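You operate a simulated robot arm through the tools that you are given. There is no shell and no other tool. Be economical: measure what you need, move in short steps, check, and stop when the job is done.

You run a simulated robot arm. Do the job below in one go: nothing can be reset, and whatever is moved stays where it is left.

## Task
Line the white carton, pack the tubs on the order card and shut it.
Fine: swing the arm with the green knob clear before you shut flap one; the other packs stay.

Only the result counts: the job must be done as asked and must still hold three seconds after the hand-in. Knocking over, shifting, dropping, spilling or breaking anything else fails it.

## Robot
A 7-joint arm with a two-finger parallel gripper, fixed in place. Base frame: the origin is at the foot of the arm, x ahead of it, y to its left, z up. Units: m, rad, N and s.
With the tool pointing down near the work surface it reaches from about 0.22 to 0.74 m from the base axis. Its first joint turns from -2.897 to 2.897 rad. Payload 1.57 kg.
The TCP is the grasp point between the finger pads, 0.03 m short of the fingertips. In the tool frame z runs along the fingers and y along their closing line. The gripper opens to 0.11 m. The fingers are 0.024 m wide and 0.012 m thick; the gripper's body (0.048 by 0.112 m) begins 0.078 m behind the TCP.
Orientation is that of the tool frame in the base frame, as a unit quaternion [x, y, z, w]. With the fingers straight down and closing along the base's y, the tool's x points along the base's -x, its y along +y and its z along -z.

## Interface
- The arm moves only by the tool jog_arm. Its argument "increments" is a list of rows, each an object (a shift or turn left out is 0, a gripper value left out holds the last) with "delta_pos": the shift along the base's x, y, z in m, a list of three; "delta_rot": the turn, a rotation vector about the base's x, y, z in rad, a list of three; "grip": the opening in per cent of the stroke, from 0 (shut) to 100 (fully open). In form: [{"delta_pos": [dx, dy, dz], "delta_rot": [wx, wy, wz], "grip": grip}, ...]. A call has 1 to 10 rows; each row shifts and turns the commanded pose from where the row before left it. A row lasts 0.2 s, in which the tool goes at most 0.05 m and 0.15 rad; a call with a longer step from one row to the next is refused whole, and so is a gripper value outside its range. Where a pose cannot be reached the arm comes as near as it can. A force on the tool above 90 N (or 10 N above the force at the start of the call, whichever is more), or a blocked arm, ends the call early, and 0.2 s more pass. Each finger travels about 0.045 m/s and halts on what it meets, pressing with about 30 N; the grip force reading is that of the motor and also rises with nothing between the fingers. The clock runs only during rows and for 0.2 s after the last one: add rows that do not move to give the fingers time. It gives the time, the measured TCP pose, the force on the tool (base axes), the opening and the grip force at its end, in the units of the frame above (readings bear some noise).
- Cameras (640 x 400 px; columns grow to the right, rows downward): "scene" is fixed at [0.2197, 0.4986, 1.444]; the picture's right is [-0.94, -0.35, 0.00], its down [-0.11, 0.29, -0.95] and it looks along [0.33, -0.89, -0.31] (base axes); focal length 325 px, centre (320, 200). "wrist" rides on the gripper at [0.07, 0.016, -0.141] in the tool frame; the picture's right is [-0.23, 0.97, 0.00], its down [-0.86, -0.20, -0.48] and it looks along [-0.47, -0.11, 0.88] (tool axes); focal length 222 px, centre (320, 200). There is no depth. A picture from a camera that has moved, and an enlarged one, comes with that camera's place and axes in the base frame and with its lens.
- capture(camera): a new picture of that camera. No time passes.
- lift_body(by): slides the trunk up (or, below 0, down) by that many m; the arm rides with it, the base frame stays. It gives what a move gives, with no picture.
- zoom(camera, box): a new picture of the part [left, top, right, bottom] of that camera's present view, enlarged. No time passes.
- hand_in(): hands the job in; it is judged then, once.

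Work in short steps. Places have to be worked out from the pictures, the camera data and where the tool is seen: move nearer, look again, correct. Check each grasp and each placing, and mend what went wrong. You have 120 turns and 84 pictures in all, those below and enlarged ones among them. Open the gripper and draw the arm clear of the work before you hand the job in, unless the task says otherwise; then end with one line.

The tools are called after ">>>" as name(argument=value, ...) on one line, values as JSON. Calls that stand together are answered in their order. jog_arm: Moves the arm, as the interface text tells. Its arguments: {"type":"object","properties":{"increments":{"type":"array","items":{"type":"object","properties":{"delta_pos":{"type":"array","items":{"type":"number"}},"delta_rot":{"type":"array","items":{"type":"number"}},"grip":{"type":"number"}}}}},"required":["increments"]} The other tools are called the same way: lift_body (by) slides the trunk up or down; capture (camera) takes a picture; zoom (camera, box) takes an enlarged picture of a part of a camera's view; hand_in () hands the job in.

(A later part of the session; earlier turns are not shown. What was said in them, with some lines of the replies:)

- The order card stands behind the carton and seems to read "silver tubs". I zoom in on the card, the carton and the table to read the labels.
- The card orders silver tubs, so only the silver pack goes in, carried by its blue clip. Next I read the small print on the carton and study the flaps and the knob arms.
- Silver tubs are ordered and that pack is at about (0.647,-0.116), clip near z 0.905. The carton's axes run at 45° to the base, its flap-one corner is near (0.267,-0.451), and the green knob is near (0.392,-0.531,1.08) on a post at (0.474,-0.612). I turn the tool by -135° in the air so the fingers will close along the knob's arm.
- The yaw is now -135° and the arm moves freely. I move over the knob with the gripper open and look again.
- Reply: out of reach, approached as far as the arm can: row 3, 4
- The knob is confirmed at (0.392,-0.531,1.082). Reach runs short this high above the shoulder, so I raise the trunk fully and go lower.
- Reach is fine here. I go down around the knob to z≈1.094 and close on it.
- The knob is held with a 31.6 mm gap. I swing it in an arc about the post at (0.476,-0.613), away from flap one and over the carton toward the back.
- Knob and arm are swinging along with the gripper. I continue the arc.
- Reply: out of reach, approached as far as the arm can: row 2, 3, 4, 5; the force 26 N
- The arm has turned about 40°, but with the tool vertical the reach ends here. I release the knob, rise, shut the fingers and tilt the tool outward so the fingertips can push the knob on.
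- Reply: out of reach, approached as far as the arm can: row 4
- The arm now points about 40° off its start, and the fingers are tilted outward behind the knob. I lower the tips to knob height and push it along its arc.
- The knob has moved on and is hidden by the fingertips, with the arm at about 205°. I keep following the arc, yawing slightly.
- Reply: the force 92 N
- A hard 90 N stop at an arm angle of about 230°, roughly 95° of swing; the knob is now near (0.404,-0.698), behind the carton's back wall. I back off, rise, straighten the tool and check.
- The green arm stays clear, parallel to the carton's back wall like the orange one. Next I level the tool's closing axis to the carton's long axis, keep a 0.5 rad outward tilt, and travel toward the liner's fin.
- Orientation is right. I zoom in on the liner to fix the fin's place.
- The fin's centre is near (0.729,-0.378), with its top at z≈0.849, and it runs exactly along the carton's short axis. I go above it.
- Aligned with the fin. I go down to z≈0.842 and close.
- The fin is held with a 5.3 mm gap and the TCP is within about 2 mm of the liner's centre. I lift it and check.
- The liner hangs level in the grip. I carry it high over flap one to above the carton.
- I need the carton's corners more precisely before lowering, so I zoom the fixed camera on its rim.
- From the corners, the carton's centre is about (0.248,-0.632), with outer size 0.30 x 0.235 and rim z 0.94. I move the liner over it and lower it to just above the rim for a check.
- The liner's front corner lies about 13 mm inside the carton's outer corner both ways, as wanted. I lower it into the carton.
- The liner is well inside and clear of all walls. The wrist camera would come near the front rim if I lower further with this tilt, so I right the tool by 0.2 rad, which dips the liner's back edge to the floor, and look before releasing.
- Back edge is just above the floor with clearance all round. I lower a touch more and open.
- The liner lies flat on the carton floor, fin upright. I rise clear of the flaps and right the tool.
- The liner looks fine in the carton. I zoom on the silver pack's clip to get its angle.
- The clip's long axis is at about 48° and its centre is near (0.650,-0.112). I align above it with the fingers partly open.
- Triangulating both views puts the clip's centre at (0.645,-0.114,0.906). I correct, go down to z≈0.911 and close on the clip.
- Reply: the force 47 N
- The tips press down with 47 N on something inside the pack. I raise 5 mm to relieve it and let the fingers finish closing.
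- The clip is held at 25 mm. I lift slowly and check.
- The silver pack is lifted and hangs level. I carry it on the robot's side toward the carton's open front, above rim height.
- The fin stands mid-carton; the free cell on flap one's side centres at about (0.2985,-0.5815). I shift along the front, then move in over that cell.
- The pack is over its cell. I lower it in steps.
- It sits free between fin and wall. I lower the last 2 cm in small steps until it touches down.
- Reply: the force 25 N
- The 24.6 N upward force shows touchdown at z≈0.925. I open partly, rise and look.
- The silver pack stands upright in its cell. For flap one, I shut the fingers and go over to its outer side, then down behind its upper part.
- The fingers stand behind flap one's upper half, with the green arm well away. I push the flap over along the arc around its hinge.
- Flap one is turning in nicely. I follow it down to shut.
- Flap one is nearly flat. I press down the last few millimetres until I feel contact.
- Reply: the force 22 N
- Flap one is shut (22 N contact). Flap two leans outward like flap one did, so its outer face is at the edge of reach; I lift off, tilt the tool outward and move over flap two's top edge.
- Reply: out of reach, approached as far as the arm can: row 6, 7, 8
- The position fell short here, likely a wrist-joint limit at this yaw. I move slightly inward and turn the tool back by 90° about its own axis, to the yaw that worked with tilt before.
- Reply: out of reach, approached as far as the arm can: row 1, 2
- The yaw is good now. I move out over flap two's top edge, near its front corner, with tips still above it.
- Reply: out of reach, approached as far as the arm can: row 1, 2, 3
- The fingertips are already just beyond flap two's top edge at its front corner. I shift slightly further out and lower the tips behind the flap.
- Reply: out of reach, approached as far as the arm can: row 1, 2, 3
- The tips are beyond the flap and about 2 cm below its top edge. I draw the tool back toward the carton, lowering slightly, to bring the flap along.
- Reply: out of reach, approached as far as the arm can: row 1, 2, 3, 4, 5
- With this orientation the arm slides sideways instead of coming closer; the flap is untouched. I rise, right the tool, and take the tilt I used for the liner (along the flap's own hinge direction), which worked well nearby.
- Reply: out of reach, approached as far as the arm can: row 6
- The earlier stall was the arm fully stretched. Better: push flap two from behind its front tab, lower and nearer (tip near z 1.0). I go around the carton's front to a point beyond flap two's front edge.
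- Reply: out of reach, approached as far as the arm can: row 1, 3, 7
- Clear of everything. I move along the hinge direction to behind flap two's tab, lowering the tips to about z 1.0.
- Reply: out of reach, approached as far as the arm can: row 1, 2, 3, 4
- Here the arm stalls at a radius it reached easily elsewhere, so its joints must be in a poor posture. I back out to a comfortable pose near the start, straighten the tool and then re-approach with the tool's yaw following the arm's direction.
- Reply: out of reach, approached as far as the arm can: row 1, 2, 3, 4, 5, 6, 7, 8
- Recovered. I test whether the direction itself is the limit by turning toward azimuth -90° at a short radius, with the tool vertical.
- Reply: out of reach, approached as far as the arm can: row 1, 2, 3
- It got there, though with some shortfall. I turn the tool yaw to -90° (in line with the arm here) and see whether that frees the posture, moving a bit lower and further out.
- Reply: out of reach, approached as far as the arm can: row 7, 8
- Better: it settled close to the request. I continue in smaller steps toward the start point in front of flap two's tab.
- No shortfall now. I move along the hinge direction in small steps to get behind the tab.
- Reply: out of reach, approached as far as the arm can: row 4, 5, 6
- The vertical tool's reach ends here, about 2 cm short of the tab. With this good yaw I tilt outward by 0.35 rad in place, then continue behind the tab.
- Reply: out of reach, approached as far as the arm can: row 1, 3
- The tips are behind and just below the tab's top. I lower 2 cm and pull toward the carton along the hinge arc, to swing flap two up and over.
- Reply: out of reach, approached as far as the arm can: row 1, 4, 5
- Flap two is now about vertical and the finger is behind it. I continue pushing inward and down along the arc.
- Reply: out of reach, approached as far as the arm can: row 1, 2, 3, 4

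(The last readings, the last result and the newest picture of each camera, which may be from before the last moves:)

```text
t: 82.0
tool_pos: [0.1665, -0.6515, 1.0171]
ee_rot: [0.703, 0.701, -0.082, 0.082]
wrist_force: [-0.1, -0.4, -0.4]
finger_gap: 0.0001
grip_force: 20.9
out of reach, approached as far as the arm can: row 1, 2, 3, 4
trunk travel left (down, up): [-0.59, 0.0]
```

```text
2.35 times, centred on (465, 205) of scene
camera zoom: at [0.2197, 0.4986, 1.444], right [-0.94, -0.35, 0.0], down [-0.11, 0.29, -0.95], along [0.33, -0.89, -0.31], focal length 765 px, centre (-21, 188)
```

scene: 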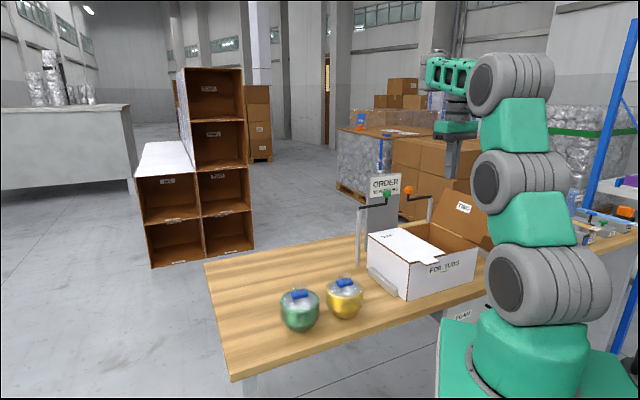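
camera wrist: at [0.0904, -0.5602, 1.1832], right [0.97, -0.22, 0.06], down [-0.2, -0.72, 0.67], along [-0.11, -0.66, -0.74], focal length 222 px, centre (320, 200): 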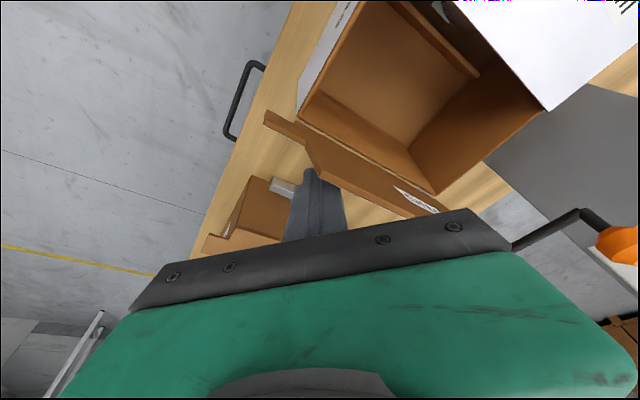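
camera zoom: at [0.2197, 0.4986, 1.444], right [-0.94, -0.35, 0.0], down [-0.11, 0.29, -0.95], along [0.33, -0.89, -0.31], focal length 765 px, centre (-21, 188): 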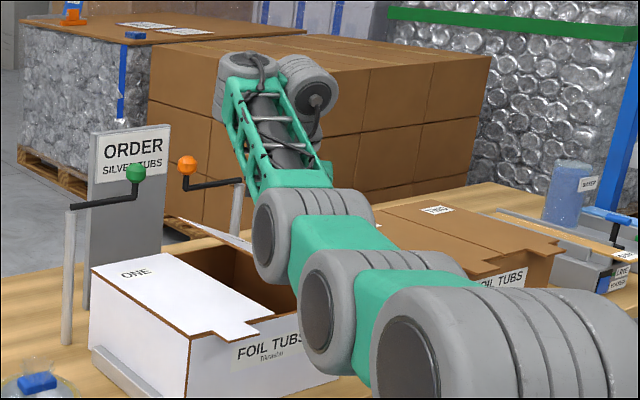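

Flap two is well over, about 30° from shut. I press it down.

>>> jog_arm(increments=[{"delta_pos": [0.009, 0.007, -0.012]}, {"delta_pos": [0.005, 0.005, -0.012]}, {"delta_pos": [0, 0, -0.01]}, {"delta_pos": [0, 0, -0.006]}, {}])

>>> capture(camera="wrist")

```text
t: 83.2
tool_pos: [0.1868, -0.6538, 1.0122]
ee_rot: [0.704, 0.701, -0.082, 0.08]
wrist_force: [0.2, -0.6, -0.1]
finger_gap: 0.0001
grip_force: 21.5
out of reach, approached as far as the arm can: row 1, 2, 3, 4
trunk travel left (down, up): [-0.59, 0.0]
```

```text
8 pictures are left
camera wrist: at [0.2031, -0.5532, 1.1345], right [0.97, -0.22, 0.05], down [-0.2, -0.72, 0.66], along [-0.11, -0.65, -0.75], focal length 222 px, centre (320, 200)
```

wrist: 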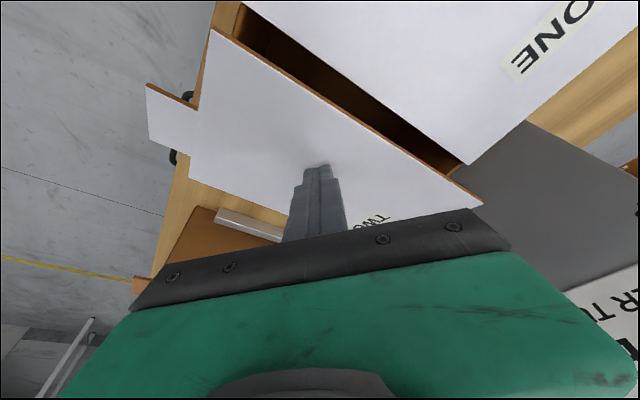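

Almost there, but the tilted posture is at its limit. I rise a little, straighten the tool and come slightly nearer, then press down vertically.

>>> jog_arm(increments=[{"delta_pos": [0, 0.01, 0.015]}, {"delta_pos": [-0.005, 0.012, 0.005], "delta_rot": [0.12, 0, 0]}, {"delta_pos": [-0.005, 0.012, 0], "delta_rot": [0.115, 0, 0]}, {}])

>>> jog_arm(increments=[{"delta_pos": [0, 0, -0.01]}, {"delta_pos": [0, 0, -0.01]}, {"delta_pos": [0, 0, -0.01]}, {}])

```text
t: 84.2
tool_pos: [0.1769, -0.6261, 1.0313]
ee_rot: [0.708, 0.706, -0.001, 0.002]
wrist_force: [-0.2, 0.4, 0.2]
finger_gap: 0.0001
grip_force: 21.3
out of reach, approached as far as the arm can: row 1
trunk travel left (down, up): [-0.59, 0.0]
```

```text
t: 85.2
tool_pos: [0.1772, -0.6261, 1.0003]
ee_rot: [0.708, 0.706, -0.002, 0.002]
wrist_force: [0.2, 0.5, 0.3]
finger_gap: 0.0001
grip_force: 21.4
trunk travel left (down, up): [-0.59, 0.0]
```

No shortfall now. I press on down to z≈0.975 and check.

>>> jog_arm(increments=[{"delta_pos": [0, 0, -0.01]}, {"delta_pos": [0, 0, -0.008]}, {"delta_pos": [0, 0, -0.006]}, {"delta_pos": [0, 0, -0.003]}, {}])

>>> capture(camera="wrist")

```text
t: 86.4
tool_pos: [0.1768, -0.624, 0.9766]
ee_rot: [0.708, 0.706, -0.002, 0.003]
wrist_force: [-0.9, 1.6, 7.1]
finger_gap: 0.0004
grip_force: 21.5
trunk travel left (down, up): [-0.59, 0.0]
```

```text
7 pictures are left
camera wrist: at [0.1924, -0.5534, 1.1178], right [0.97, -0.23, 0.0], down [-0.2, -0.85, 0.48], along [-0.11, -0.47, -0.88], focal length 222 px, centre (320, 200)
```

wrist: 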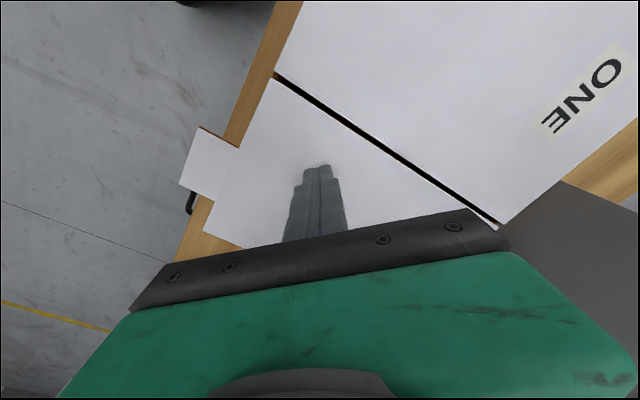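

Both flaps lie flat with 7 N contact. I press 2 mm more, then lift off and clear away to inspect.

>>> jog_arm(increments=[{"delta_pos": [0, 0, -0.002]}, {}, {"delta_pos": [0, 0, 0.03]}, {"delta_pos": [0.005, 0.01, 0.045]}, {"delta_pos": [0.02, 0.02, 0.04]}, {"delta_pos": [0.025, 0.03, 0.03]}, {"delta_pos": [0.025, 0.035, 0.02]}, {"delta_pos": [0.025, 0.035, 0.02]}, {"delta_pos": [0.02, 0.04, 0.015]}, {"delta_pos": [0.02, 0.04, 0.015]}])

>>> zoom(camera="scene", box=[345, 160, 505, 310])

>>> capture(camera="wrist")

```text
t: 88.6
tool_pos: [0.3185, -0.4147, 1.194]
ee_rot: [0.709, 0.706, -0.002, 0.003]
wrist_force: [0.7, -0.3, 0.8]
finger_gap: 0.0
grip_force: 21.6
trunk travel left (down, up): [-0.59, 0.0]
```

```text
2.67 times, centred on (425, 235) of scene
camera zoom: at [0.2197, 0.4986, 1.444], right [-0.94, -0.35, 0.0], down [-0.11, 0.29, -0.95], along [0.33, -0.89, -0.31], focal length 867 px, centre (40, 107)
```

zoom: 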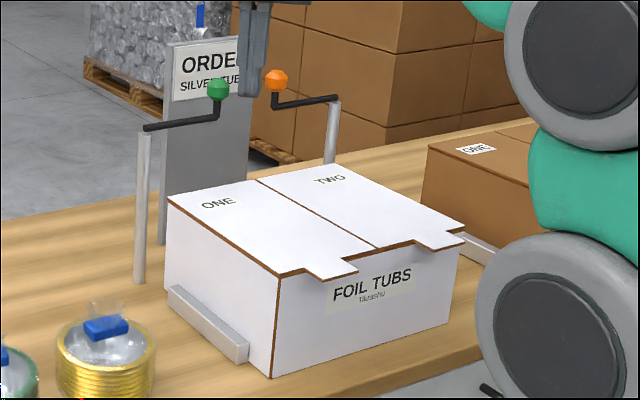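

```text
5 pictures are left
camera wrist: at [0.3337, -0.344, 1.3348], right [0.97, -0.23, 0.0], down [-0.2, -0.85, 0.48], along [-0.11, -0.47, -0.88], focal length 222 px, centre (320, 200)
```

wrist: 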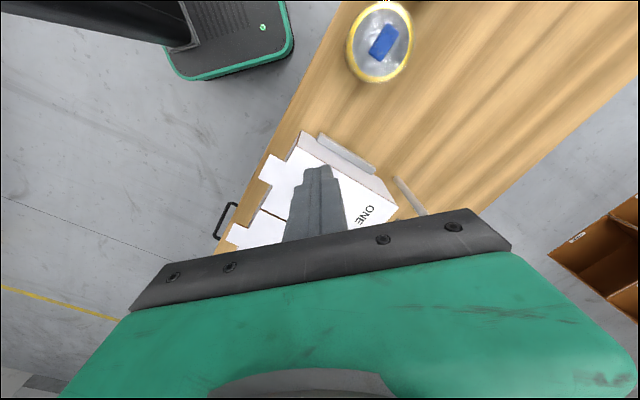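

Both flaps are shut flat, matching the finished brown carton beside it, and the gold and green packs stand untouched. I open the gripper, draw the arm up and away, wait and check once more.

>>> jog_arm(increments=[{"delta_pos": [0.005, 0.04, 0.02], "grip": 100}, {"delta_pos": [0.005, 0.04, 0.02]}, {"delta_pos": [0.005, 0.04, 0.02]}, {"delta_pos": [0, 0.04, 0.02]}, {}, {}, {}, {}, {}])

>>> capture(camera="scene")

```text
t: 90.6
tool_pos: [0.3312, -0.255, 1.2678]
ee_rot: [0.708, 0.706, -0.001, 0.002]
wrist_force: [0.7, -0.4, 0.0]
finger_gap: 0.1101
grip_force: 0.1
trunk travel left (down, up): [-0.59, 0.0]
```

```text
4 pictures are left
```

scene: 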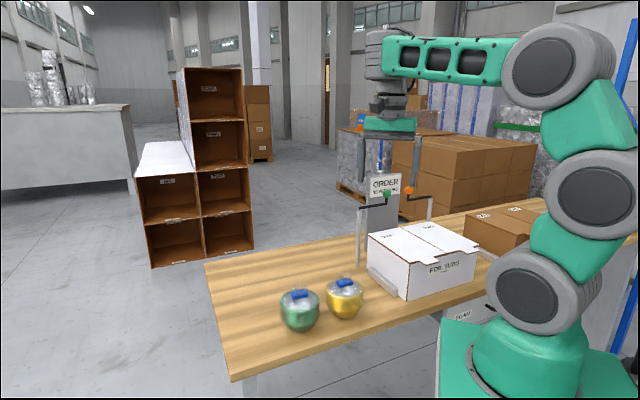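

Everything holds: the carton is shut, the green arm is clear, the other packs are in place and the arm is withdrawn. I hand in.

>>> hand_in()

```text
The job is handed in.
```

The white carton is lined, holds the silver tub pack from the order card, and has both flaps shut; the green-knob arm was swung clear before flap one, and the green and gold packs stayed put.
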